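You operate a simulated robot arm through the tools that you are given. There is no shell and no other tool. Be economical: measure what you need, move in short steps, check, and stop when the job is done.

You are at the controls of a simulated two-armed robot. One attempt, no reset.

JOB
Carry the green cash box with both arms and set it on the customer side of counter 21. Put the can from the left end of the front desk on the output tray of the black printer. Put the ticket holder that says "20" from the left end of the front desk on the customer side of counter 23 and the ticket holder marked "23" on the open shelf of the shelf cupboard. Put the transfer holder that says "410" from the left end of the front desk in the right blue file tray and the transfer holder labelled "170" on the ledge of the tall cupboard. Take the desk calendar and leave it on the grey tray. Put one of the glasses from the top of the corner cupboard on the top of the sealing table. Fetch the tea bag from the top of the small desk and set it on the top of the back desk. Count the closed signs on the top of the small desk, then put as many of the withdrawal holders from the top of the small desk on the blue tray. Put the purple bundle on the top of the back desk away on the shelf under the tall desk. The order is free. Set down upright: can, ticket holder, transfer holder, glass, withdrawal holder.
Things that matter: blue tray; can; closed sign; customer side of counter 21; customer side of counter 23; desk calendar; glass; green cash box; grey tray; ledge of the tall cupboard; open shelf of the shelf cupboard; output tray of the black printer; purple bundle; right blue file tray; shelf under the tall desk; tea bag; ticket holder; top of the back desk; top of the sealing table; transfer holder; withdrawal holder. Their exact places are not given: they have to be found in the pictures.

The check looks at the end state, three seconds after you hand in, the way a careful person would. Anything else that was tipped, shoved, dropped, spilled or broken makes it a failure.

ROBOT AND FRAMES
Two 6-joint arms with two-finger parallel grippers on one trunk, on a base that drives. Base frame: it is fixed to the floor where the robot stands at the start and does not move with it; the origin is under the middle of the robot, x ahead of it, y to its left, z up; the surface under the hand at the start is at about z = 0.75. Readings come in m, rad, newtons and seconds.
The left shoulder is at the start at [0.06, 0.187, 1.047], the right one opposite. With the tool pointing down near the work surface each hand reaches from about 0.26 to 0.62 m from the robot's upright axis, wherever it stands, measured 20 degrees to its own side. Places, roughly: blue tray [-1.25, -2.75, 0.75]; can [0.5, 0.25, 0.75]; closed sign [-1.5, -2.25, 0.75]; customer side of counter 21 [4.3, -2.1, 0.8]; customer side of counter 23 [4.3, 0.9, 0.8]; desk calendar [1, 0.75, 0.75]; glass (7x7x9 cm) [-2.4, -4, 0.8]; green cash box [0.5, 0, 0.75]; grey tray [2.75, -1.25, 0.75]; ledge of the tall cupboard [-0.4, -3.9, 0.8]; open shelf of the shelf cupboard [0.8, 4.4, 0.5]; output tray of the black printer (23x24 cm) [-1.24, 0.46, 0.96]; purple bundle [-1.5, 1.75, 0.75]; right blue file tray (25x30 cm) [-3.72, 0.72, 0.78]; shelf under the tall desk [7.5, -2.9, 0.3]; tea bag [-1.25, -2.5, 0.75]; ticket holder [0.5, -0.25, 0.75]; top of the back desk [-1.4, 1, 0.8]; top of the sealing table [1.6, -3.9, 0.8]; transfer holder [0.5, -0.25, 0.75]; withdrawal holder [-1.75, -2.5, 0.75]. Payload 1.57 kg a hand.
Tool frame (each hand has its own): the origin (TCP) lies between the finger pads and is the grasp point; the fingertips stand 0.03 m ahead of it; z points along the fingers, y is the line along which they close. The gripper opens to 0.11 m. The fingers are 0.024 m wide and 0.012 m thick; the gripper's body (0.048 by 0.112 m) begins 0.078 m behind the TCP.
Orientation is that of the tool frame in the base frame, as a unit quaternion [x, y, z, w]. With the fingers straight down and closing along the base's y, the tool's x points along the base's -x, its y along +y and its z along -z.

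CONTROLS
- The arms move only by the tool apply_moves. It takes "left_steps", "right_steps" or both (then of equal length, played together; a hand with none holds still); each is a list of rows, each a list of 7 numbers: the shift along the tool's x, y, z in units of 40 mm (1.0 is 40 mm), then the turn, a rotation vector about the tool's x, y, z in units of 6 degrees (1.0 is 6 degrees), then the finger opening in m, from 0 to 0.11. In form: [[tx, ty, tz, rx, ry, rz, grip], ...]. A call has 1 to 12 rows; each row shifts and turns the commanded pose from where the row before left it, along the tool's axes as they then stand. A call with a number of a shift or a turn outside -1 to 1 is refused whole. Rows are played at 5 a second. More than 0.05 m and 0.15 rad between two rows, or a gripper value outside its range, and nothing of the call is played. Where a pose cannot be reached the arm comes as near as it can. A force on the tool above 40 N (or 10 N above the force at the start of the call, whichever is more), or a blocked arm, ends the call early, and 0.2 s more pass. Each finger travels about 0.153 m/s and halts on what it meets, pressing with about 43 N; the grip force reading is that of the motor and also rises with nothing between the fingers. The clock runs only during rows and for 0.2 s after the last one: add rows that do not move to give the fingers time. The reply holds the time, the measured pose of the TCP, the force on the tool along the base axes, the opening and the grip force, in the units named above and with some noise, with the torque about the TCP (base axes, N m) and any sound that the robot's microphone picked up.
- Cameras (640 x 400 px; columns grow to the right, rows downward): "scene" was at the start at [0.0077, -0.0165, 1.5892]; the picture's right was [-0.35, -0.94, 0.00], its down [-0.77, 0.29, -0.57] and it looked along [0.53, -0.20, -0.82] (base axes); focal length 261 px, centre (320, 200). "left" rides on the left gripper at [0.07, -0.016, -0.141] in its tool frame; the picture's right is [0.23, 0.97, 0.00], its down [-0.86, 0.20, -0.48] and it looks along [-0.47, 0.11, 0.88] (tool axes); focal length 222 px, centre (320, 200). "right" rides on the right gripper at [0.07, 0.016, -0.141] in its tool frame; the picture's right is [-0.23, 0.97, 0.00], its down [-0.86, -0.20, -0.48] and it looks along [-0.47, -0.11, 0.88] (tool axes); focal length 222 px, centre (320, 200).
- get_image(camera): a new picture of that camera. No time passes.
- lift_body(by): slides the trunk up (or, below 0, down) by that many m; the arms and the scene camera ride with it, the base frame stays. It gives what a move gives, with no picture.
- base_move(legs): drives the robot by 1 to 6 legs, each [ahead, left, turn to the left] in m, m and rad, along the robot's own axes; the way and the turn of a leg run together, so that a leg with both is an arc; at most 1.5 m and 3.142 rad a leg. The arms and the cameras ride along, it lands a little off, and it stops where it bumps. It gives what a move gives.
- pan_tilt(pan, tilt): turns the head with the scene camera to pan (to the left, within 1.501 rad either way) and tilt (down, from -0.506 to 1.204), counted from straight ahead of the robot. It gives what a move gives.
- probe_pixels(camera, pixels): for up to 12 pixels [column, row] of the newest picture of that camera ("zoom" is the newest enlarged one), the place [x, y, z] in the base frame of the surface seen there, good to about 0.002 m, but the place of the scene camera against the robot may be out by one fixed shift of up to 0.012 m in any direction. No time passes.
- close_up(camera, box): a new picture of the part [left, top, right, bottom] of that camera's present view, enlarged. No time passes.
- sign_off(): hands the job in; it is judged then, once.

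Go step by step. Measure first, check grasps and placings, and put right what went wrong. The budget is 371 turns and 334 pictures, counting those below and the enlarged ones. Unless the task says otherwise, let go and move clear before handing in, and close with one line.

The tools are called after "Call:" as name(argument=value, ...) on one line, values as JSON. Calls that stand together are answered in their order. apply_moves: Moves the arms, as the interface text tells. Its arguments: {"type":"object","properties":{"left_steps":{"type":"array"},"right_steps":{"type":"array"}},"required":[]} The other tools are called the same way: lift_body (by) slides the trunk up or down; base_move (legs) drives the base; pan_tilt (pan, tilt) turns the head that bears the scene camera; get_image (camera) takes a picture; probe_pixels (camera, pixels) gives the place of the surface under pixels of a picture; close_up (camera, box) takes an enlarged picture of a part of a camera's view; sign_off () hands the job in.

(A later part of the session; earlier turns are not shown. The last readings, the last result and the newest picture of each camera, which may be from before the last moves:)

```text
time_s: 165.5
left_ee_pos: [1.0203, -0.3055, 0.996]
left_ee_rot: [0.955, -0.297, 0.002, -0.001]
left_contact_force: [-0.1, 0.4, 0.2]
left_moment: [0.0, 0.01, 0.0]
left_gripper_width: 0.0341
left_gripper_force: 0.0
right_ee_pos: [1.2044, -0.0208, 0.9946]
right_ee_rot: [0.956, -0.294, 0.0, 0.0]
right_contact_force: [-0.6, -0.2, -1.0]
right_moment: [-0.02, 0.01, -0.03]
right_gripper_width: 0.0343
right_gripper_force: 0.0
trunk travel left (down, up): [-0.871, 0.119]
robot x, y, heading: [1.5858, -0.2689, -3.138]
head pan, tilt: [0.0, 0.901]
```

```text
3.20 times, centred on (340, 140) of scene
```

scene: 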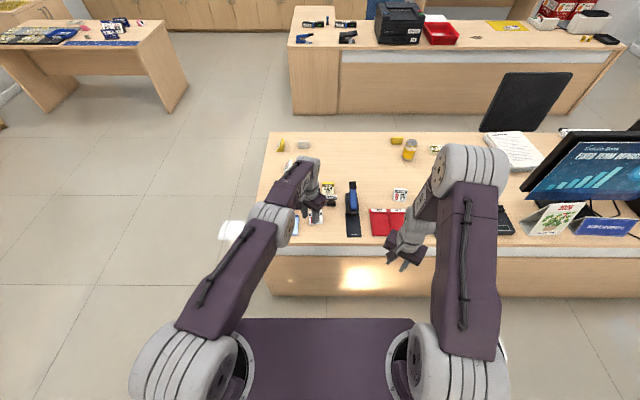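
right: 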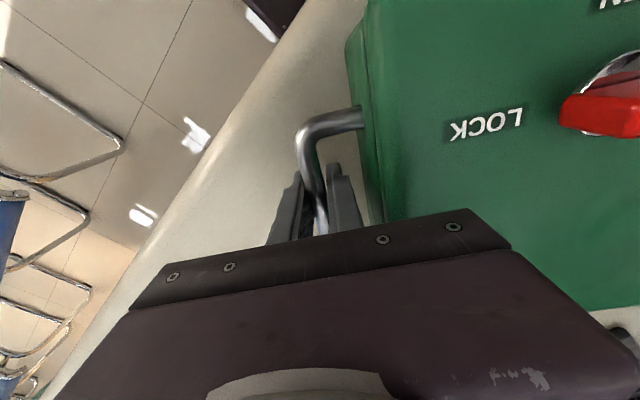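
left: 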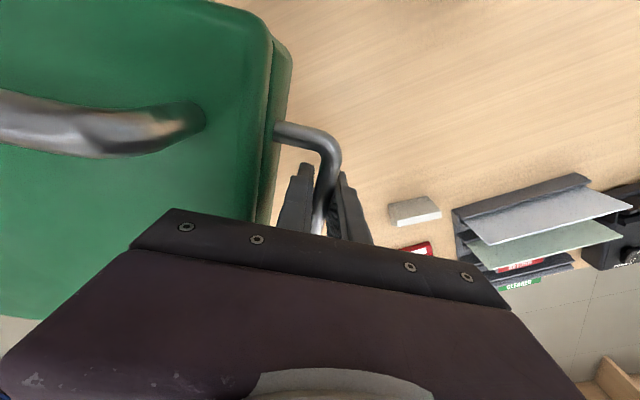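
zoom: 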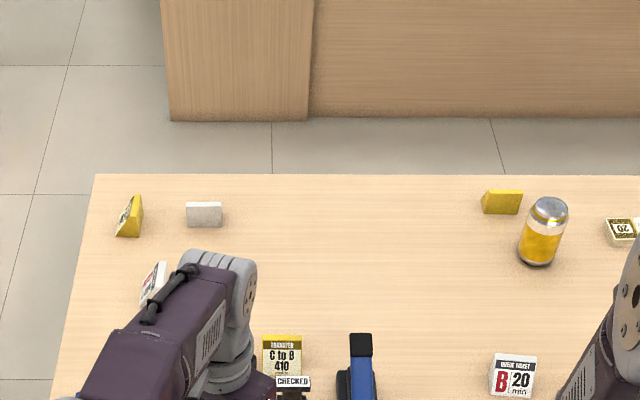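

410 is the transfer at (0.676,-0.216); ticket "B 20" at (0.7155,0.126). Check the remaining ticket near (0.86,-0.28).

Call:
get_image(camera="left")

Call:
close_up(camera="scene", box=[280, 170, 420, 250])

```text
277 pictures are left
```

left: 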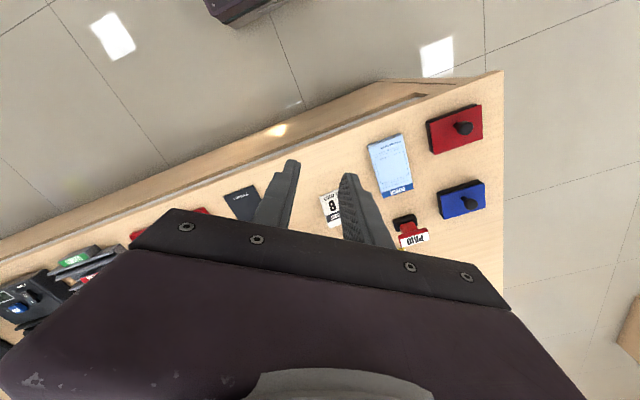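

```text
4.57 times, centred on (350, 210) of scene
```

zoom: 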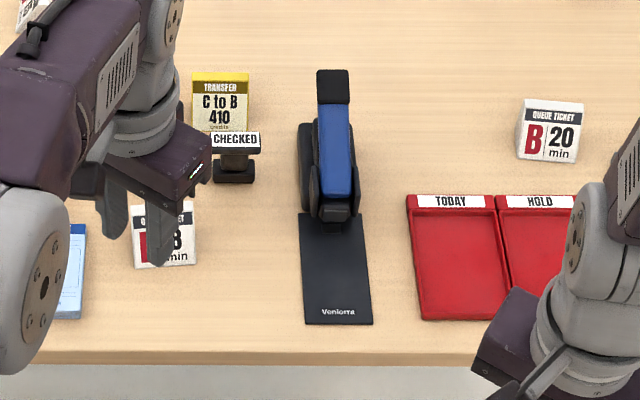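

Tickets: 23, 20, 15, 8; transfers: 570, 490, 170, 410. Next pick ticket 20 (left hand) and the calendar (right hand) from this side. Square the hands and shift along the desk.

Call:
apply_moves(right_steps=[[0, 0, 0, 0, 0, -0.964, 0.11], [0, 0, 0, 0, 0, -0.964, 0.11], [0, 0, 0, 0, 0, -0.964, 0.11], [0, 0, 0, 0, 0, -0.964, 0.11], [0, 0, 0, 0, 0, -0.964, 0.11], [0, 0, 0, 0, 0, -0.964, 0.11]], left_steps=[[0.8, 0.3, 0, 0, 0, -0.964, 0.11], [0.8, 0.3, 0, 0, 0, -0.964, 0.11], [0.8, 0.3, 0, 0, 0, -0.964, 0.11], [0.8, 0.3, 0, 0, 0, -0.964, 0.11], [0, 0, 0, 0, 0, -0.964, 0.11], [0, 0, 0, 0, 0, -0.964, 0.11]])

Call:
base_move(legs=[[0.05, -0.68, 0]])

Call:
get_image(camera="scene")

Call:
probe_pixels(camera="scene", pixels=[[300, 235], [300, 245], [320, 260]])

```text
time_s: 166.9
left_ee_pos: [1.1137, -0.4059, 0.9955]
left_ee_rot: [1.0, 0.003, 0.002, -0.001]
left_contact_force: [0.1, 0.2, 0.6]
left_moment: [-0.01, -0.02, 0.01]
left_gripper_width: 0.1096
left_gripper_force: 0.1
right_ee_pos: [1.2052, -0.0204, 0.9959]
right_ee_rot: [1.0, 0.003, 0.0, -0.001]
right_contact_force: [-0.2, 0.2, -1.4]
right_moment: [-0.02, 0.03, -0.01]
right_gripper_width: 0.1102
right_gripper_force: 0.2
trunk travel left (down, up): [-0.871, 0.119]
robot x, y, heading: [1.5844, -0.2682, -3.141]
head pan, tilt: [0.0, 0.901]
```

```text
time_s: 170.7
left_ee_pos: [1.0628, 0.2865, 0.9953]
left_ee_rot: [1.0, -0.001, 0.002, -0.001]
left_contact_force: [0.3, 0.2, -0.6]
left_moment: [0.02, -0.04, -0.02]
left_gripper_width: 0.1099
left_gripper_force: 0.1
right_ee_pos: [1.1544, 0.6712, 0.996]
right_ee_rot: [1.0, 0.001, 0.001, 0.0]
right_contact_force: [-0.7, -0.5, 0.6]
right_moment: [0.02, -0.01, 0.0]
right_gripper_width: 0.1098
right_gripper_force: 0.1
trunk travel left (down, up): [-0.871, 0.119]
robot x, y, heading: [1.5397, 0.4232, -3.141]
head pan, tilt: [0.0, 0.901]
```

```text
275 pictures are left
```

scene: 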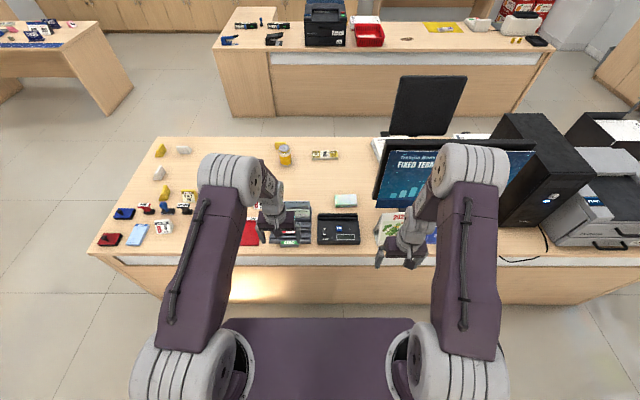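

```text
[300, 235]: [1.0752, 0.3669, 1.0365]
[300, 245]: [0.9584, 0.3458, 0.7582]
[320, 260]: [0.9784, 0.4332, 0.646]
```

Call:
get_image(camera="right")

Call:
get_image(camera="left")

Call:
close_up(camera="scene", box=[340, 190, 460, 270])

```text
274 pictures are left
```

right: 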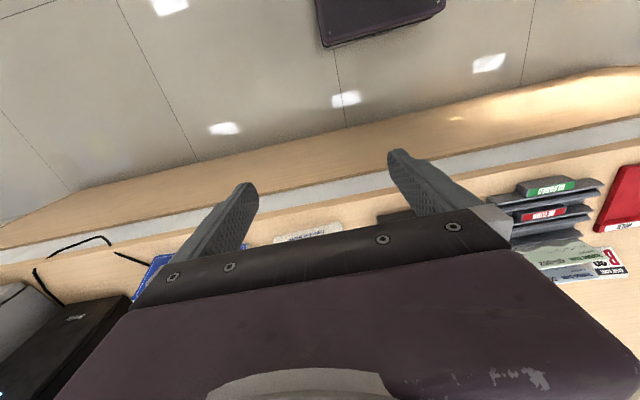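

```text
273 pictures are left
```

left: 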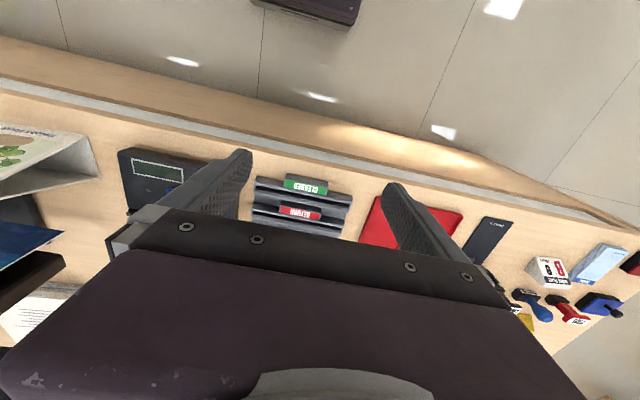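

```text
5.00 times, centred on (400, 230) of scene
```

zoom: 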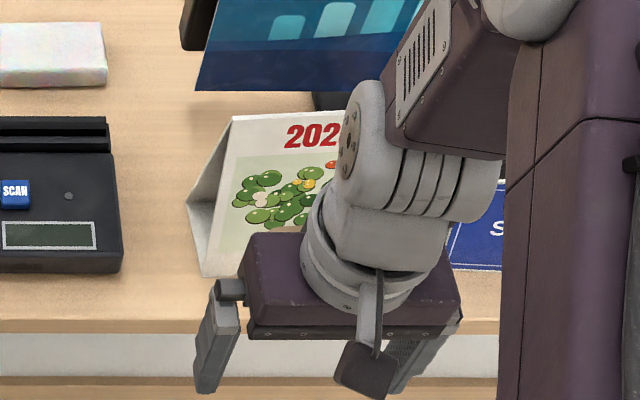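

Call:
apply_moves(right_steps=[[0.4, -0.9, -0.3, 0, 0, 0, 0.11], [0.4, -0.9, -0.3, 0, 0, 0, 0.11], [0.4, -0.9, -0.3, 0, 0, 0, 0.11], [0.4, -0.9, -0.3, 0, 0, 0, 0.11]])

Call:
close_up(camera="scene", box=[340, 180, 480, 270])

Call:
probe_pixels(camera="zoom", pixels=[[175, 170], [120, 360], [320, 160], [170, 335], [300, 300], [95, 300], [30, 165], [360, 400]])

```text
time_s: 171.7
left_ee_pos: [1.0636, 0.2894, 0.9954]
left_ee_rot: [1.0, 0.001, 0.001, -0.001]
left_contact_force: [-1.4, 0.2, -0.4]
left_moment: [0.0, 0.01, 0.0]
left_gripper_width: 0.11
left_gripper_force: 0.1
right_ee_pos: [1.2186, 0.8197, 1.0425]
right_ee_rot: [1.0, 0.001, -0.001, 0.0]
right_contact_force: [-0.7, 0.3, 0.2]
right_moment: [-0.04, -0.02, 0.0]
right_gripper_width: 0.1101
right_gripper_force: 0.0
trunk travel left (down, up): [-0.871, 0.119]
robot x, y, heading: [1.5367, 0.4237, -3.141]
head pan, tilt: [0.0, 0.901]
```

```text
4.44 times, centred on (410, 225) of scene
```

zoom: 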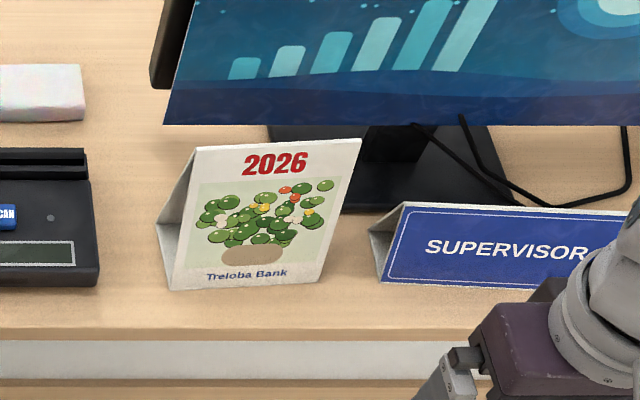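

```text
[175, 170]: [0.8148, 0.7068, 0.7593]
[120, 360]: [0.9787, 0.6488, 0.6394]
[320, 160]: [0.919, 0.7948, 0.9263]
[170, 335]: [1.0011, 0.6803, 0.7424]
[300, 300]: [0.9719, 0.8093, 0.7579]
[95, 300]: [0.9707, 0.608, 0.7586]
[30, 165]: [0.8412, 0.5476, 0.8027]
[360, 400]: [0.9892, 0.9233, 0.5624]
```

Call:
probe_pixels(camera="zoom", pixels=[[200, 155], [352, 146], [178, 284], [312, 276], [165, 210], [160, 225], [270, 155], [250, 270], [190, 175], [180, 205]])

```text
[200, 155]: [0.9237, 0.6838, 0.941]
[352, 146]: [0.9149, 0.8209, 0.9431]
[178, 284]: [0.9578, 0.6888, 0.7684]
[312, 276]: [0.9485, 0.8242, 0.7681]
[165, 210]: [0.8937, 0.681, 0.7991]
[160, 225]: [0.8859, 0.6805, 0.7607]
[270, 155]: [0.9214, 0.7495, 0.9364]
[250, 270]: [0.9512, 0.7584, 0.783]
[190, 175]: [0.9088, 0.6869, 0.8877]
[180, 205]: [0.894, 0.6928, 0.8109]
```

Calendar: ridge (0.923,0.683)→(0.914,0.823), z≈0.945, depth ~7 cm. Check the monitor's clearance behind it.

Call:
probe_pixels(camera="zoom", pixels=[[175, 115], [320, 115], [320, 30], [500, 115], [420, 150], [430, 190], [185, 10], [620, 210], [410, 205], [160, 80]])

Call:
apply_moves(right_steps=[[0, 0, 0, 0, 0, -0.976, 0.11], [0, 0, 0, 0, 0, -0.976, 0.11], [0, 0, 0, 0, 0, -0.976, 0.11], [0, 0, 0, 0, 0, -0.976, 0.11], [0, 0, 0, 0, 0, -0.976, 0.11], [0, 0, 0, 0, 0, -0.976, 0.11], [0, 0, 0, 0, 0, -0.976, 0.11], [0, 0, 0, 0, 0, -0.976, 0.11], [0, 0, 0, 0, 0, -0.976, 0.11], [0, 0, 0, 0, 0, -0.976, 0.11], [0, 0, 0, 0, 0, -0.976, 0.11], [0, 0, 0, 0, 0, -0.976, 0.11]])

Call:
apply_moves(right_steps=[[0, 0, 0, 0, 0, -0.976, 0.06], [0, 0, 0, 0, 0, -0.976, 0.06], [0, 0, 0, 0, 0, -0.976, 0.06], [0, 0, 0, 0, 0, -0.976, 0.06]])

Call:
get_image(camera="right")

```text
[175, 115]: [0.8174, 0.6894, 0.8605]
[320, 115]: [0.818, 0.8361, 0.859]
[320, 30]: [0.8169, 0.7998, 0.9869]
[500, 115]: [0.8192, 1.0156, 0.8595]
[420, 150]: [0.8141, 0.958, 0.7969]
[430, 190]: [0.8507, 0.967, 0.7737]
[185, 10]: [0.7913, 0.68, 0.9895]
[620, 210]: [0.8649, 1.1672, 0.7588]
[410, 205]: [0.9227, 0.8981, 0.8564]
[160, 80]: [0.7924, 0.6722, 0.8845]
```

```text
time_s: 174.3
left_ee_pos: [1.0629, 0.2884, 0.9958]
left_ee_rot: [1.0, 0.0, 0.002, -0.001]
left_contact_force: [0.5, 1.2, 0.4]
left_moment: [-0.02, -0.04, 0.0]
left_gripper_width: 0.11
left_gripper_force: 0.0
right_ee_pos: [1.2178, 0.8158, 1.0437]
right_ee_rot: [0.817, 0.577, 0.0, 0.0]
right_contact_force: [-0.1, -0.3, -0.7]
right_moment: [-0.02, 0.0, -0.02]
right_gripper_width: 0.1098
right_gripper_force: 0.1
trunk travel left (down, up): [-0.871, 0.119]
robot x, y, heading: [1.5347, 0.4243, -3.141]
head pan, tilt: [0.0, 0.901]
```

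```text
time_s: 175.3
left_ee_pos: [1.0633, 0.2878, 0.9961]
left_ee_rot: [1.0, 0.0, 0.001, -0.002]
left_contact_force: [-0.1, 0.0, 0.3]
left_moment: [0.0, -0.01, 0.0]
left_gripper_width: 0.1099
left_gripper_force: 0.1
right_ee_pos: [1.2183, 0.8159, 1.0448]
right_ee_rot: [0.682, 0.731, 0.0, 0.001]
right_contact_force: [-0.1, -0.9, -1.8]
right_moment: [0.02, -0.02, 0.02]
right_gripper_width: 0.0601
right_gripper_force: 0.0
trunk travel left (down, up): [-0.871, 0.119]
robot x, y, heading: [1.536, 0.4223, -3.138]
head pan, tilt: [0.0, 0.901]
```

```text
270 pictures are left
```

right: 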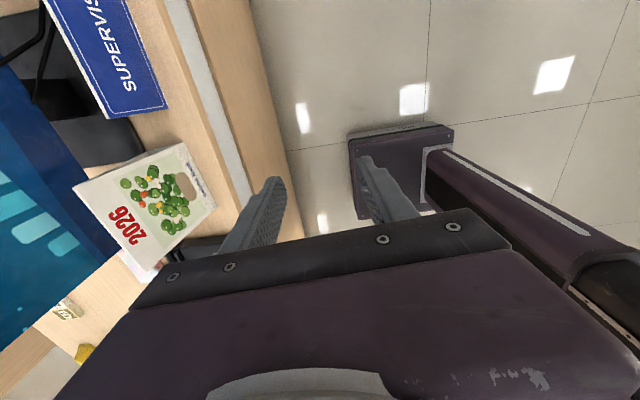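

Call:
probe_pixels(camera="right", pixels=[[78, 190], [110, 225], [148, 262], [205, 215], [180, 150], [130, 200]])

```text
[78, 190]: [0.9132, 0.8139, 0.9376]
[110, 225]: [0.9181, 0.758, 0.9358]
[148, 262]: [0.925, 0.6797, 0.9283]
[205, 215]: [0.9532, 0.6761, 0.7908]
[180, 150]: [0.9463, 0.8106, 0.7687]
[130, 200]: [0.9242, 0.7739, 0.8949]
```

Call:
apply_moves(right_steps=[[0, 1, -0.5, 0, 0, 0, 0.06], [0, 1, -0.5, 0, 0, 0, 0.06]])

Call:
base_move(legs=[[0.315, 0.073, 0]])

Call:
get_image(camera="right")

Call:
get_image(camera="scene")

```text
time_s: 175.9
left_ee_pos: [1.0652, 0.2879, 0.997]
left_ee_rot: [1.0, 0.001, 0.0, 0.0]
left_contact_force: [0.5, -0.2, 0.0]
left_moment: [0.0, 0.02, -0.01]
left_gripper_width: 0.1102
left_gripper_force: 0.1
right_ee_pos: [1.2988, 0.8212, 1.0828]
right_ee_rot: [0.683, 0.731, -0.001, 0.0]
right_contact_force: [-0.1, -1.1, -1.1]
right_moment: [0.01, 0.03, 0.04]
right_gripper_width: 0.0598
right_gripper_force: 0.0
trunk travel left (down, up): [-0.871, 0.119]
robot x, y, heading: [1.5338, 0.4262, -3.141]
head pan, tilt: [0.0, 0.901]
```

```text
time_s: 178.1
left_ee_pos: [0.7455, 0.2121, 0.9966]
left_ee_rot: [1.0, 0.002, 0.0, 0.0]
left_contact_force: [0.1, -0.3, 0.1]
left_moment: [-0.03, 0.05, 0.03]
left_gripper_width: 0.1099
left_gripper_force: 0.0
right_ee_pos: [0.9784, 0.7471, 1.0835]
right_ee_rot: [0.682, 0.731, -0.001, 0.0]
right_contact_force: [0.2, -0.5, 0.8]
right_moment: [0.02, -0.03, -0.01]
right_gripper_width: 0.06
right_gripper_force: 0.0
trunk travel left (down, up): [-0.871, 0.119]
robot x, y, heading: [1.2122, 0.3474, -3.133]
head pan, tilt: [0.0, 0.901]
```

```text
269 pictures are left
```

right: 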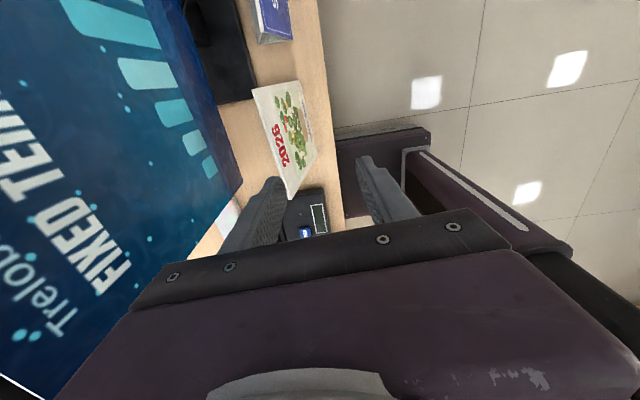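

```text
268 pictures are left
```

scene: 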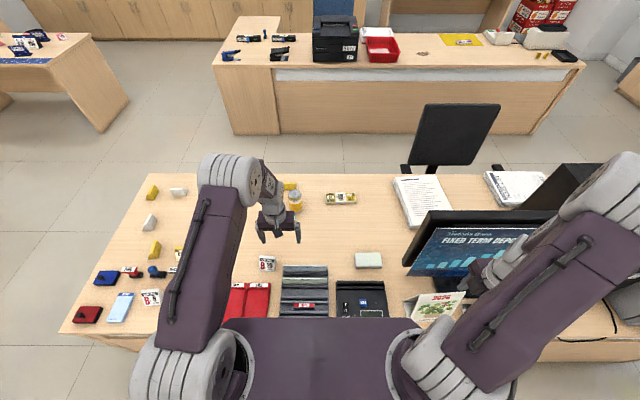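

Call:
probe_pixels(camera="right", pixels=[[256, 92], [271, 145], [288, 190], [240, 200], [230, 130]])

Call:
get_image(camera="left")

```text
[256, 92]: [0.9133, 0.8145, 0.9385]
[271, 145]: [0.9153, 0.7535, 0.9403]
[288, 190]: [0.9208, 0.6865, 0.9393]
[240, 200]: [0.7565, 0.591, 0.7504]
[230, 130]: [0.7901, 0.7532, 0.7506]
```

```text
267 pictures are left
```

left: 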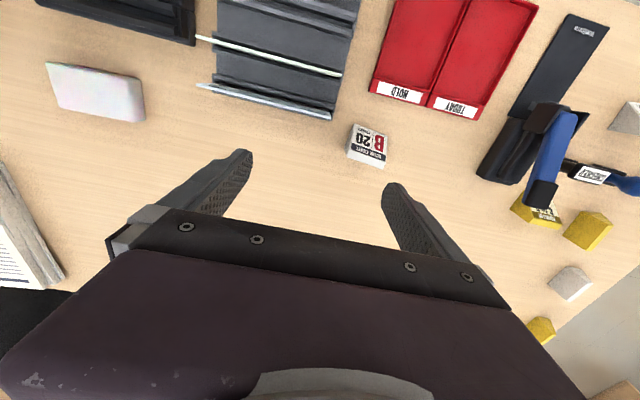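

Call:
apply_moves(right_steps=[[0.09, -0.77, 0, 0, 0, 0, 0.06], [0.09, -0.77, 0, 0, 0, 0, 0.06], [0, 0, 0.82, 0, 0, 0, 0.06], [0, 0, 0.82, 0, 0, 0, 0.06], [0, 0, 0.82, 0, 0, 0, 0.06]])

Call:
get_image(camera="right")

Call:
close_up(camera="left", box=[330, 110, 410, 180])

Call:
probe_pixels(camera="zoom", pixels=[[190, 130], [465, 220], [130, 310], [430, 410], [300, 190], [280, 330], [200, 150], [440, 240]])

```text
time_s: 179.2
left_ee_pos: [0.7438, 0.2132, 0.9959]
left_ee_rot: [1.0, 0.001, 0.002, 0.001]
left_contact_force: [-0.8, 0.3, 0.1]
left_moment: [0.01, 0.01, 0.0]
left_gripper_width: 0.1097
left_gripper_force: 0.0
right_ee_pos: [0.9126, 0.7497, 0.9844]
right_ee_rot: [0.681, 0.732, 0.0, 0.0]
right_contact_force: [-0.5, -0.5, -1.0]
right_moment: [-0.02, 0.01, 0.02]
right_gripper_width: 0.0601
right_gripper_force: 0.1
trunk travel left (down, up): [-0.871, 0.119]
robot x, y, heading: [1.2176, 0.3527, -3.14]
head pan, tilt: [0.0, 0.901]
```

```text
266 pictures are left
```

right: 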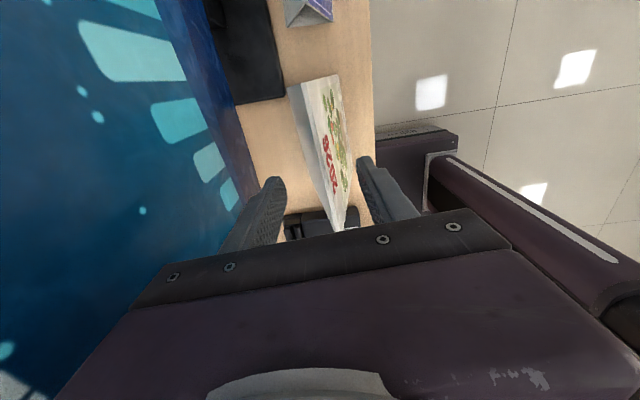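

```text
5.71 times, centred on (370, 145) of left
```

zoom: 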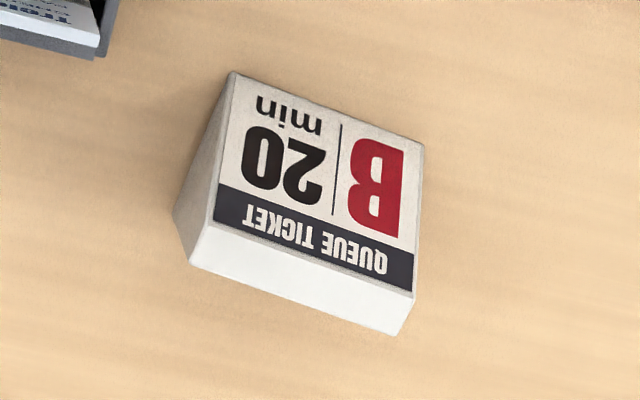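

```text
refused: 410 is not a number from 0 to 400
```

Call:
probe_pixels(camera="zoom", pixels=[[238, 80], [418, 150], [215, 222], [412, 295], [195, 262], [396, 330], [176, 212], [310, 190], [300, 290], [160, 250], [440, 350], [330, 60]])

Call:
apply_moves(right_steps=[[0, 0, 0.82, 0, 0, 0, 0.06], [0, 0, 0.82, 0, 0, 0, 0.06], [0, 0, 0, 0, 0, 0, 0.06]])

Call:
get_image(camera="right")

```text
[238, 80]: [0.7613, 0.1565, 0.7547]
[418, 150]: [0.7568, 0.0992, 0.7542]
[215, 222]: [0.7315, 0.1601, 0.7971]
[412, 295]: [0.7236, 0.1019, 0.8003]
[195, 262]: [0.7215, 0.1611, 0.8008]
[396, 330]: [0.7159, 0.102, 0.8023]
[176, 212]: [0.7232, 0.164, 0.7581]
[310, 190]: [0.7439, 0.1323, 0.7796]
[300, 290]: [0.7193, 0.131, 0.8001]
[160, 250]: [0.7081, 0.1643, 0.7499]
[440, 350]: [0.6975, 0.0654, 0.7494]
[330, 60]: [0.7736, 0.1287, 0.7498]
```

```text
time_s: 180.1
left_ee_pos: [0.7452, 0.2117, 0.9951]
left_ee_rot: [1.0, 0.001, 0.001, -0.001]
left_contact_force: [-0.3, 0.4, 0.2]
left_moment: [0.01, 0.0, 0.0]
left_gripper_width: 0.1096
left_gripper_force: 0.1
right_ee_pos: [0.9137, 0.75, 0.9182]
right_ee_rot: [0.682, 0.731, 0.0, 0.0]
right_contact_force: [-0.6, -0.2, 0.5]
right_moment: [0.02, 0.01, 0.01]
right_gripper_width: 0.0598
right_gripper_force: 0.1
trunk travel left (down, up): [-0.871, 0.119]
robot x, y, heading: [1.2162, 0.3493, -3.138]
head pan, tilt: [0.0, 0.901]
```

```text
264 pictures are left
```

right: 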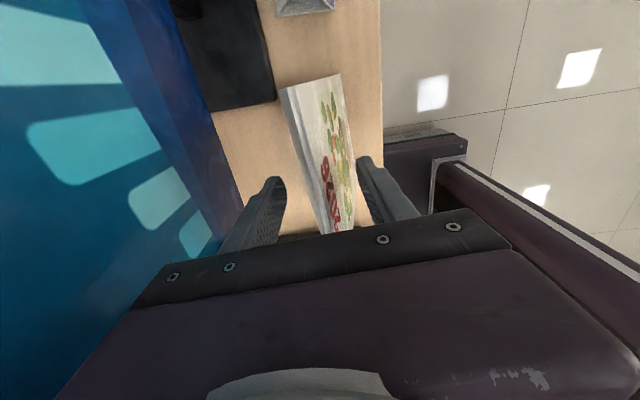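

Fingers straddle the calendar ridge. Close, and start moving the left hand over ticket 20.

Call:
apply_moves(right_steps=[[0, 0, 0, 0, 0, 0, 0.0], [0, 0, 0, 0, 0, 0, 0], [0, 0, 0, 0, 0, 0, 0], [0, 0, 0, 0, 0, 0, 0], [0, 0, 0, 0, 0, 0, 0]])

Call:
apply_moves(right_steps=[[0, 0, -0.3, 0, 0, 0, 0], [0, 0, -0.5, 0, 0, 0, 0], [0, 0, -0.5, 0, 0, 0, 0], [0, 0, 0, 0, 0, 0, 0]])

Call:
get_image(camera="right")

```text
time_s: 181.2
left_ee_pos: [0.7441, 0.2136, 0.995]
left_ee_rot: [1.0, 0.001, 0.001, -0.001]
left_contact_force: [-0.1, 0.3, -0.8]
left_moment: [0.02, -0.01, 0.04]
left_gripper_width: 0.1102
left_gripper_force: 0.2
right_ee_pos: [0.915, 0.7504, 0.92]
right_ee_rot: [0.682, 0.731, 0.0, 0.0]
right_contact_force: [1.1, -0.3, 3.4]
right_moment: [0.07, 0.04, -0.15]
right_gripper_width: 0.0234
right_gripper_force: 35.0
trunk travel left (down, up): [-0.871, 0.119]
robot x, y, heading: [1.219, 0.3484, -3.141]
head pan, tilt: [0.0, 0.901]
```

```text
time_s: 182.2
left_ee_pos: [0.7441, 0.2123, 0.9965]
left_ee_rot: [1.0, 0.0, 0.002, 0.0]
left_contact_force: [-0.5, 0.7, 0.6]
left_moment: [0.01, 0.0, -0.02]
left_gripper_width: 0.1099
left_gripper_force: 0.0
right_ee_pos: [0.915, 0.7498, 0.97]
right_ee_rot: [0.682, 0.732, 0.001, 0.001]
right_contact_force: [-0.7, 0.2, -1.4]
right_moment: [0.0, -0.02, 0.03]
right_gripper_width: 0.0233
right_gripper_force: 36.1
trunk travel left (down, up): [-0.871, 0.119]
robot x, y, heading: [1.2184, 0.3496, -3.14]
head pan, tilt: [0.0, 0.901]
```

```text
263 pictures are left
```

right: 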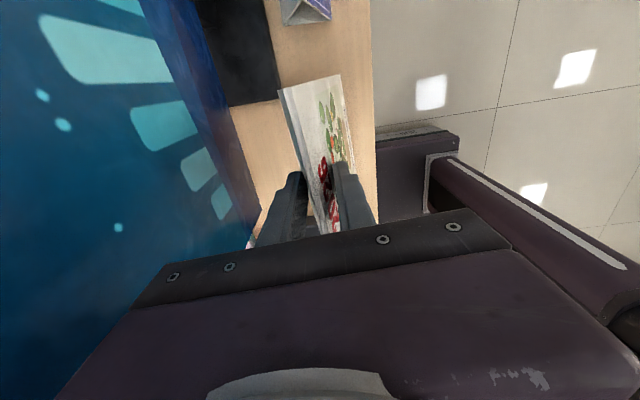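

Call:
apply_moves(right_steps=[[0, 0, -0.7, 0, 0, 0, 0], [0, 0, -0.7, 0, 0, 0, 0], [0, 0, -0.7, 0, 0, 0, 0], [0, 0, 0, 0, 0, 0, 0], [0, 0, 0, 0, 0, 0, 0], [0, 0, 0, 0, 0, 0, 0], [0, 0, 0, 0, 0, 0, 0], [0, 0, 0, 0, 0, 0, 0]], left_steps=[[0, 0, 0, 0, 0, 0.75, 0.11], [-0.08, 0.7, 0, 0, 0, 0, 0.11], [-0.08, 0.7, 0, 0, 0, 0, 0.11], [-0.08, 0.7, 0.5, 0, 0, 0, 0.11], [0, 0, 0.9, 0, 0, 0, 0.11], [0, 0, 0.9, 0, 0, 0, 0.11], [0, 0, 0.9, 0, 0, 0, 0.11], [0, 0, 0.9, 0, 0, 0, 0.11]])

Call:
get_image(camera="left")

```text
time_s: 184.1
left_ee_pos: [0.7285, 0.1281, 0.8308]
left_ee_rot: [0.999, -0.038, 0.002, 0.0]
left_contact_force: [0.1, -1.1, -0.5]
left_moment: [0.01, 0.0, -0.03]
left_gripper_width: 0.11
left_gripper_force: 0.0
right_ee_pos: [0.9149, 0.7505, 1.0535]
right_ee_rot: [0.682, 0.731, 0.0, 0.001]
right_contact_force: [-0.2, -0.3, -1.3]
right_moment: [0.03, 0.0, 0.01]
right_gripper_width: 0.0233
right_gripper_force: 35.5
trunk travel left (down, up): [-0.871, 0.119]
robot x, y, heading: [1.2115, 0.3508, -3.139]
head pan, tilt: [0.0, 0.901]
```

```text
262 pictures are left
```

left: 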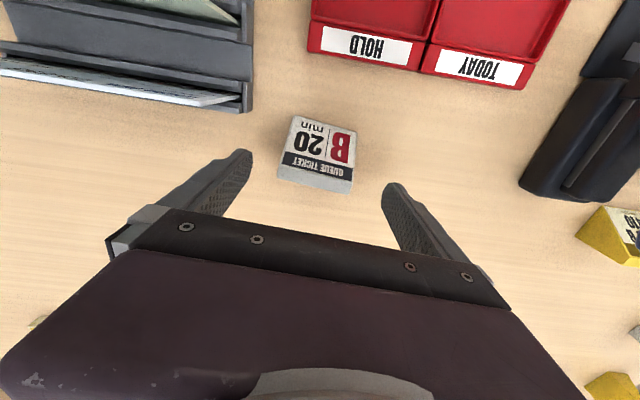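

Call:
apply_moves(left_steps=[[0, 0, 0.6, 0, 0, 0, 0.11], [0, 0, 0.53, 0, 0, 0, 0.11], [0, 0, 0, 0, 0, 0, 0.0], [0, 0, 0, 0, 0, 0, 0], [0, 0, 0, 0, 0, 0, 0], [0, 0, 0, 0, 0, 0, 0]])

Call:
get_image(camera="left")

```text
time_s: 185.4
left_ee_pos: [0.7297, 0.1326, 0.7879]
left_ee_rot: [0.999, -0.038, 0.001, -0.001]
left_contact_force: [0.3, 0.8, 0.0]
left_moment: [-0.06, 0.01, 0.02]
left_gripper_width: 0.0635
left_gripper_force: 43.1
right_ee_pos: [0.9149, 0.7515, 1.0541]
right_ee_rot: [0.682, 0.731, 0.0, 0.0]
right_contact_force: [0.2, -0.5, -0.8]
right_moment: [0.0, 0.01, -0.01]
right_gripper_width: 0.0235
right_gripper_force: 36.0
trunk travel left (down, up): [-0.871, 0.119]
robot x, y, heading: [1.2198, 0.3499, -3.136]
head pan, tilt: [0.0, 0.901]
```

```text
261 pictures are left
```

left: 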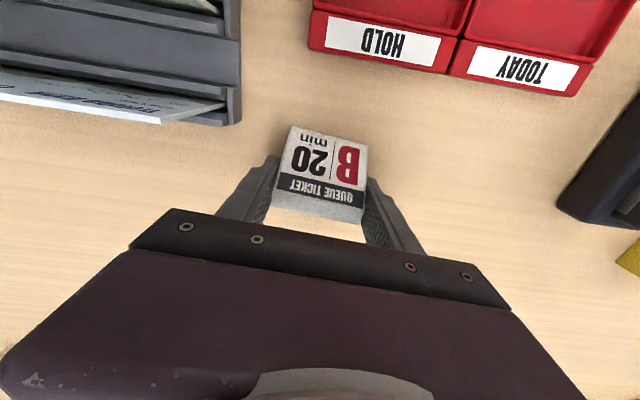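

Gripped (0.0635). Lift and check.

Call:
apply_moves(left_steps=[[0, 0, -0.5, 0, 0, 0, 0], [0, 0, -0.9, 0, 0, 0, 0], [0, 0, -0.9, 0, 0, 0, 0], [0, 0, -0.9, 0, 0, 0, 0], [0, 0, -0.9, 0, 0, 0, 0], [0.8, 0, -0.3, 0, 0, 0, 0], [0.8, 0, 0, 0, 0, 0, 0], [0.8, 0, 0, 0, 0, 0, 0]])

Call:
get_image(camera="scene")

```text
time_s: 187.2
left_ee_pos: [0.8241, 0.1216, 0.9623]
left_ee_rot: [0.999, -0.038, 0.002, -0.001]
left_contact_force: [-0.6, -0.4, -0.8]
left_moment: [0.05, 0.01, 0.01]
left_gripper_width: 0.0634
left_gripper_force: 42.9
right_ee_pos: [0.9148, 0.75, 1.0534]
right_ee_rot: [0.682, 0.731, 0.0, 0.0]
right_contact_force: [0.3, 0.1, -1.9]
right_moment: [-0.03, 0.03, 0.01]
right_gripper_width: 0.0231
right_gripper_force: 35.9
trunk travel left (down, up): [-0.871, 0.119]
robot x, y, heading: [1.2181, 0.3516, -3.137]
head pan, tilt: [0.0, 0.901]
```

```text
260 pictures are left
```

scene: 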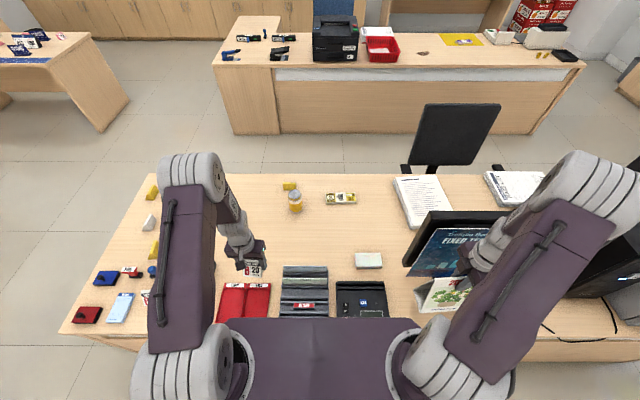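

Both items held. Back away, and turn to face the counter side.

Call:
base_move(legs=[[-0.5, 0, 0], [-0.1, 1.3, 0], [0, 0, 3.13]])

Call:
pan_tilt(pan=0, tilt=0.7)

Call:
get_image(camera="scene")

```text
time_s: 203.3
left_ee_pos: [2.2292, -0.7784, 0.9622]
left_ee_rot: [0.124, 0.992, -0.001, -0.002]
left_contact_force: [-0.5, -0.4, -0.6]
left_moment: [-0.01, 0.02, 0.01]
left_gripper_width: 0.0634
left_gripper_force: 43.1
right_ee_pos: [2.0318, -1.3831, 1.0531]
right_ee_rot: [-0.67, 0.742, 0.0, 0.0]
right_contact_force: [-0.3, 0.1, -2.7]
right_moment: [0.0, -0.01, 0.0]
right_gripper_width: 0.023
right_gripper_force: 35.0
trunk travel left (down, up): [-0.871, 0.119]
robot x, y, heading: [1.8057, -0.9343, -0.17]
head pan, tilt: [0.0, 0.901]
```

```text
time_s: 204.1
left_ee_pos: [2.2307, -0.779, 0.9603]
left_ee_rot: [0.124, 0.992, -0.001, -0.002]
left_contact_force: [-0.6, 0.0, -0.4]
left_moment: [0.01, 0.03, 0.01]
left_gripper_width: 0.063
left_gripper_force: 43.0
right_ee_pos: [2.0312, -1.3832, 1.0543]
right_ee_rot: [-0.67, 0.742, 0.0, -0.001]
right_contact_force: [-0.7, 0.0, -2.0]
right_moment: [0.01, 0.0, -0.01]
right_gripper_width: 0.0229
right_gripper_force: 34.8
trunk travel left (down, up): [-0.871, 0.119]
robot x, y, heading: [1.8062, -0.9343, -0.175]
head pan, tilt: [0.0, 0.7]
```

```text
259 pictures are left
```

scene: 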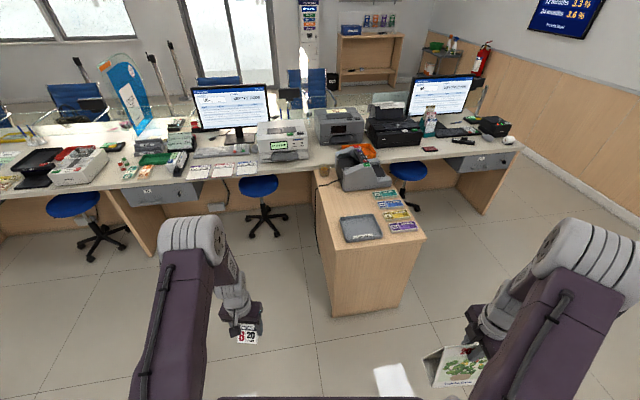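

Call:
close_up(camera="scene", box=[310, 170, 440, 270])

Call:
probe_pixels(camera="zoom", pixels=[[155, 230], [315, 215], [175, 335], [340, 315], [240, 270], [125, 360], [520, 315], [370, 100], [330, 215], [120, 175], [400, 240], [350, 230]])

```text
4.00 times, centred on (375, 220) of scene
```

zoom: 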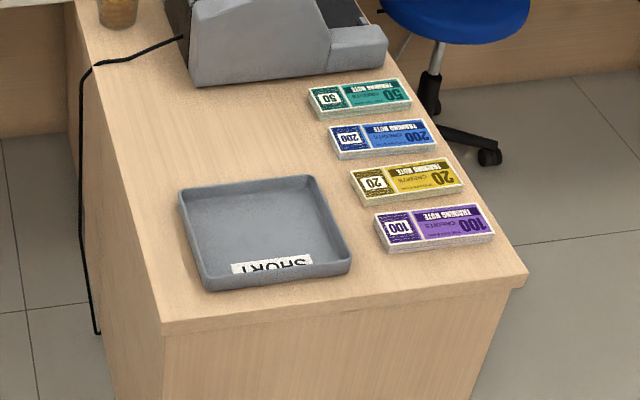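

```text
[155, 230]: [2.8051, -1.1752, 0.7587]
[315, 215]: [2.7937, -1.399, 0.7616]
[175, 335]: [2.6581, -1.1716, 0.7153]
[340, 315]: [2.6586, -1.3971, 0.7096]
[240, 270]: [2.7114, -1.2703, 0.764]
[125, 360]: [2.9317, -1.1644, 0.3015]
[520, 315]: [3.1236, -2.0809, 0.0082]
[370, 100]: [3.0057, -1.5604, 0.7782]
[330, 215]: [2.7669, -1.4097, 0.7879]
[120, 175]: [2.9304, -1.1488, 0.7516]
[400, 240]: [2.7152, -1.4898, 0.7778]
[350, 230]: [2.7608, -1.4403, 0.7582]
```

Call:
probe_pixels(camera="zoom", pixels=[[183, 192], [308, 180], [348, 262], [206, 288], [265, 220], [200, 205], [300, 195], [330, 250], [220, 265], [160, 322], [525, 272], [260, 285]])

```text
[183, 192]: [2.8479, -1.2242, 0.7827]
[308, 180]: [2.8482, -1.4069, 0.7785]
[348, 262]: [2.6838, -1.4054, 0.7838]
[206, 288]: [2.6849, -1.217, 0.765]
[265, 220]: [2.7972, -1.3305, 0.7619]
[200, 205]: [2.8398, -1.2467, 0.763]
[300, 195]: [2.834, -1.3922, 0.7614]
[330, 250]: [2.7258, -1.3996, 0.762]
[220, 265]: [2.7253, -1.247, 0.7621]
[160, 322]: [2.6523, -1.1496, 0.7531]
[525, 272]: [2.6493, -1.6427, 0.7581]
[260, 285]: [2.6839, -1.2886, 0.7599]
```

Grey tray: x 2.683–2.85, y −1.407…−1.22, floor z≈0.762. Bring the calendar more in front and drive up.

Call:
apply_moves(right_steps=[[-0.71, -0.8, 0, 0, 0, 0, 0], [-0.71, -0.8, 0, 0, 0, 0, 0], [-0.71, -0.8, 0, 0, 0, 0, 0], [-0.71, -0.8, 0, 0, 0, 0, 0], [-0.71, -0.8, 0, 0, 0, 0, 0]])

Call:
base_move(legs=[[0, 0, 0.11], [0.4, -0.065, 0]])

Call:
get_image(camera="scene")

Call:
get_image(camera="right")

```text
time_s: 205.2
left_ee_pos: [2.2308, -0.7785, 0.9597]
left_ee_rot: [0.125, 0.992, -0.001, -0.002]
left_contact_force: [0.7, -0.2, -0.7]
left_moment: [-0.04, 0.03, -0.01]
left_gripper_width: 0.0631
left_gripper_force: 43.0
right_ee_pos: [2.207, -1.2589, 1.0526]
right_ee_rot: [-0.669, 0.743, 0.0, -0.001]
right_contact_force: [-1.1, 0.8, -1.0]
right_moment: [0.01, 0.0, 0.0]
right_gripper_width: 0.0229
right_gripper_force: 35.0
trunk travel left (down, up): [-0.871, 0.119]
robot x, y, heading: [1.8038, -0.9327, -0.166]
head pan, tilt: [0.0, 0.7]
```

```text
time_s: 208.4
left_ee_pos: [2.617, -0.8093, 0.9615]
left_ee_rot: [0.059, 0.998, 0.0, -0.001]
left_contact_force: [-1.3, 0.2, -1.2]
left_moment: [-0.01, 0.01, 0.0]
left_gripper_width: 0.0634
left_gripper_force: 43.0
right_ee_pos: [2.6551, -1.289, 1.054]
right_ee_rot: [0.717, -0.697, -0.001, 0.0]
right_contact_force: [0.9, -0.5, -2.2]
right_moment: [-0.01, 0.03, -0.02]
right_gripper_width: 0.0227
right_gripper_force: 35.5
trunk travel left (down, up): [-0.871, 0.119]
robot x, y, heading: [2.2173, -1.0214, -0.037]
head pan, tilt: [0.0, 0.7]
```

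```text
257 pictures are left
```

scene: 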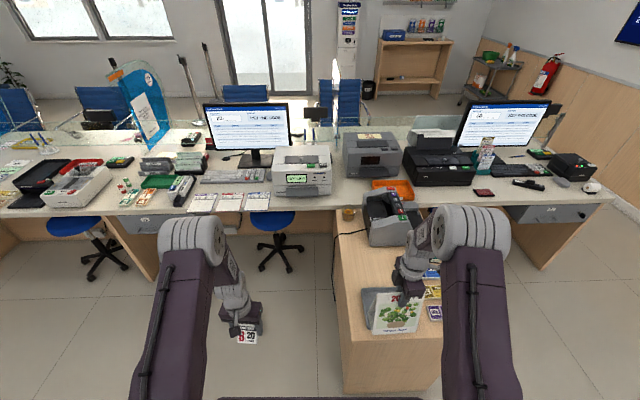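

```text
256 pictures are left
```

right: 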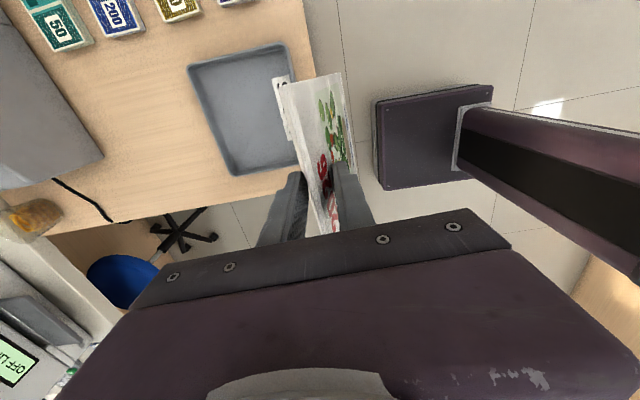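

Call:
probe_pixels(camera="right", pixels=[[192, 70], [282, 47], [232, 172], [240, 110], [300, 165], [345, 77], [310, 80]])

```text
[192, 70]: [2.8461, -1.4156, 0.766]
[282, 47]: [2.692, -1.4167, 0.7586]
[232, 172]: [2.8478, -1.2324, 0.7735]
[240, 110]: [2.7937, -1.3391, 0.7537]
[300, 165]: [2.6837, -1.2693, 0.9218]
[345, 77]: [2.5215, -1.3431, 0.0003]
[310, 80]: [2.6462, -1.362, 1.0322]
```

Call:
base_move(legs=[[0.118, -0.028, 0]])

Call:
get_image(camera="right")

```text
time_s: 209.6
left_ee_pos: [2.7346, -0.8433, 0.9634]
left_ee_rot: [0.062, 0.998, -0.001, -0.001]
left_contact_force: [-0.9, 0.6, -0.4]
left_moment: [0.0, -0.01, -0.01]
left_gripper_width: 0.0632
left_gripper_force: 43.0
right_ee_pos: [2.7693, -1.3252, 1.0538]
right_ee_rot: [0.715, -0.699, 0.001, 0.0]
right_contact_force: [-0.3, -0.2, -1.0]
right_moment: [0.03, -0.03, -0.02]
right_gripper_width: 0.0225
right_gripper_force: 35.1
trunk travel left (down, up): [-0.871, 0.119]
robot x, y, heading: [2.3277, -1.0493, -0.041]
head pan, tilt: [0.0, 0.7]
```

```text
255 pictures are left
```

right: 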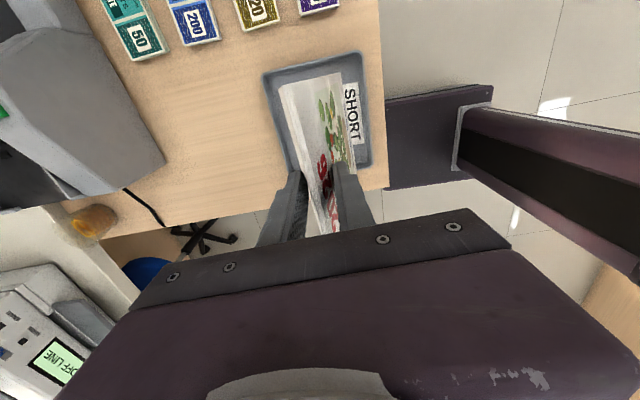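

Call:
apply_moves(right_steps=[[0, 0, 0.8, 0, 0, 0, 0], [0, 0, 0.8, 0, 0, 0, 0], [0, 0, 0.8, 0, 0, 0, 0], [0, 0, 0.3, 0, 0, 0, 0], [0, 0, 0.15, 0, 0, 0, 0], [0, 0, 0, 0, 0, 0, 0]])

Call:
apply_moves(right_steps=[[0, 0, 0.1, 0, 0, 0, 0], [0, 0, 0.08, 0, 0, 0, 0], [0, 0, 0.08, 0, 0, 0, 0]])

Call:
get_image(camera="right")

```text
time_s: 211.0
left_ee_pos: [2.7366, -0.8448, 0.9611]
left_ee_rot: [0.062, 0.998, -0.001, -0.002]
left_contact_force: [0.2, -0.5, 0.1]
left_moment: [0.0, -0.01, 0.01]
left_gripper_width: 0.0633
left_gripper_force: 43.3
right_ee_pos: [2.774, -1.3271, 0.9369]
right_ee_rot: [0.716, -0.699, -0.001, 0.001]
right_contact_force: [-0.3, 0.8, -1.7]
right_moment: [-0.03, -0.01, 0.0]
right_gripper_width: 0.0224
right_gripper_force: 35.6
trunk travel left (down, up): [-0.871, 0.119]
robot x, y, heading: [2.3285, -1.054, -0.043]
head pan, tilt: [0.0, 0.7]
```

```text
time_s: 211.8
left_ee_pos: [2.7371, -0.8444, 0.9613]
left_ee_rot: [0.062, 0.998, -0.001, -0.002]
left_contact_force: [-0.4, -0.7, -0.5]
left_moment: [0.0, 0.0, 0.04]
left_gripper_width: 0.0632
left_gripper_force: 43.1
right_ee_pos: [2.7718, -1.3255, 0.9273]
right_ee_rot: [0.715, -0.699, 0.0, -0.001]
right_contact_force: [-0.4, 0.1, -2.8]
right_moment: [0.04, 0.03, 0.0]
right_gripper_width: 0.0226
right_gripper_force: 35.8
trunk travel left (down, up): [-0.871, 0.119]
robot x, y, heading: [2.3322, -1.05, -0.042]
head pan, tilt: [0.0, 0.7]
```

```text
254 pictures are left
```

right: 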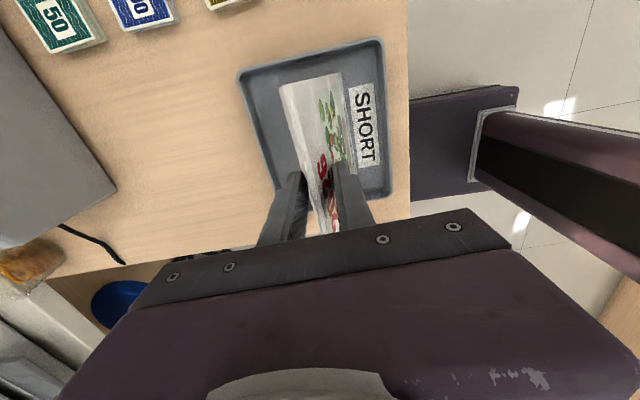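

Call:
apply_moves(right_steps=[[0, 0, 0.08, 0, 0, 0, 0], [0, 0, 0.08, 0, 0, 0, 0], [0, 0, 0, 0, 0, 0, 0]])

Call:
apply_moves(right_steps=[[0, 0, 0.07, 0, 0, 0, 0], [0, 0, 0, 0, 0, 0, 0]])

```text
time_s: 212.6
left_ee_pos: [2.7344, -0.8435, 0.9637]
left_ee_rot: [0.061, 0.998, -0.001, -0.001]
left_contact_force: [0.9, 0.6, -0.3]
left_moment: [0.01, 0.0, 0.01]
left_gripper_width: 0.0632
left_gripper_force: 43.5
right_ee_pos: [2.7715, -1.324, 0.9242]
right_ee_rot: [0.715, -0.699, 0.001, -0.001]
right_contact_force: [-3.7, -4.6, 27.6]
right_moment: [0.11, 0.08, 0.02]
right_gripper_width: 0.0228
right_gripper_force: 35.1
trunk travel left (down, up): [-0.871, 0.119]
robot x, y, heading: [2.3374, -1.0537, -0.038]
head pan, tilt: [0.0, 0.7]
```

```text
time_s: 213.0
left_ee_pos: [2.7342, -0.8431, 0.9621]
left_ee_rot: [0.064, 0.998, 0.0, -0.001]
left_contact_force: [-0.7, -0.2, -0.4]
left_moment: [0.01, 0.01, 0.01]
left_gripper_width: 0.0629
left_gripper_force: 43.2
right_ee_pos: [2.7706, -1.3246, 0.9232]
right_ee_rot: [0.715, -0.699, 0.003, -0.001]
right_contact_force: [-8.1, -1.2, 27.3]
right_moment: [0.46, 0.28, 0.08]
right_gripper_width: 0.0224
right_gripper_force: 35.6
trunk travel left (down, up): [-0.871, 0.119]
robot x, y, heading: [2.3315, -1.054, -0.04]
head pan, tilt: [0.0, 0.7]
stopped in row 1 (right hand): the force on the tool passed its limit at 42 N (the readings are from after the stop); the commanded pose is now the measured one
```

Contact. Open and rise.

Call:
apply_moves(right_steps=[[0, 0, 0, 0, 0, 0, 0.04], [0, 0, 0, 0, 0, 0, 0.06], [0, 0, 0, 0, 0, 0, 0.06], [0, 0, -0.7, 0, 0, 0, 0.06], [0, 0, -0.9, 0, 0, 0, 0.06], [0, 0, -0.9, 0, 0, 0, 0.06], [0, 0, -0.9, 0, 0, 0, 0.06]])

Call:
base_move(legs=[[-0.4, 0, 0]])

Call:
get_image(camera="scene")

Call:
close_up(camera="scene", box=[300, 190, 460, 300])

```text
time_s: 214.6
left_ee_pos: [2.7355, -0.8448, 0.9625]
left_ee_rot: [0.062, 0.998, -0.001, -0.003]
left_contact_force: [0.2, -0.7, -1.4]
left_moment: [-0.02, 0.02, 0.0]
left_gripper_width: 0.0634
left_gripper_force: 42.9
right_ee_pos: [2.7737, -1.3267, 1.0598]
right_ee_rot: [0.715, -0.699, 0.0, 0.0]
right_contact_force: [0.4, -0.5, 0.6]
right_moment: [0.02, -0.01, 0.0]
right_gripper_width: 0.0599
right_gripper_force: 0.0
trunk travel left (down, up): [-0.871, 0.119]
robot x, y, heading: [2.3341, -1.0533, -0.043]
head pan, tilt: [0.0, 0.7]
```

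```text
time_s: 217.0
left_ee_pos: [2.3451, -0.827, 0.9615]
left_ee_rot: [0.061, 0.998, -0.001, -0.002]
left_contact_force: [-0.4, 0.5, -1.0]
left_moment: [0.0, -0.01, -0.01]
left_gripper_width: 0.0632
left_gripper_force: 43.2
right_ee_pos: [2.3846, -1.3087, 1.058]
right_ee_rot: [0.716, -0.698, 0.0, 0.0]
right_contact_force: [-1.2, -0.2, -0.2]
right_moment: [-0.03, 0.01, 0.03]
right_gripper_width: 0.0601
right_gripper_force: 0.0
trunk travel left (down, up): [-0.871, 0.119]
robot x, y, heading: [1.942, -1.0378, -0.035]
head pan, tilt: [0.0, 0.7]
```

```text
253 pictures are left
```

scene: 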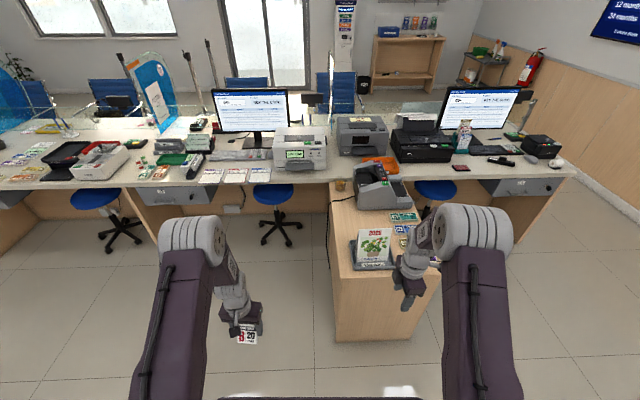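

```text
3.64 times, centred on (380, 245) of scene
```

zoom: 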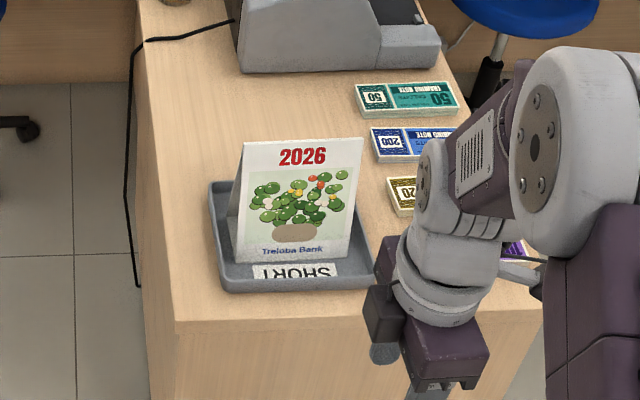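

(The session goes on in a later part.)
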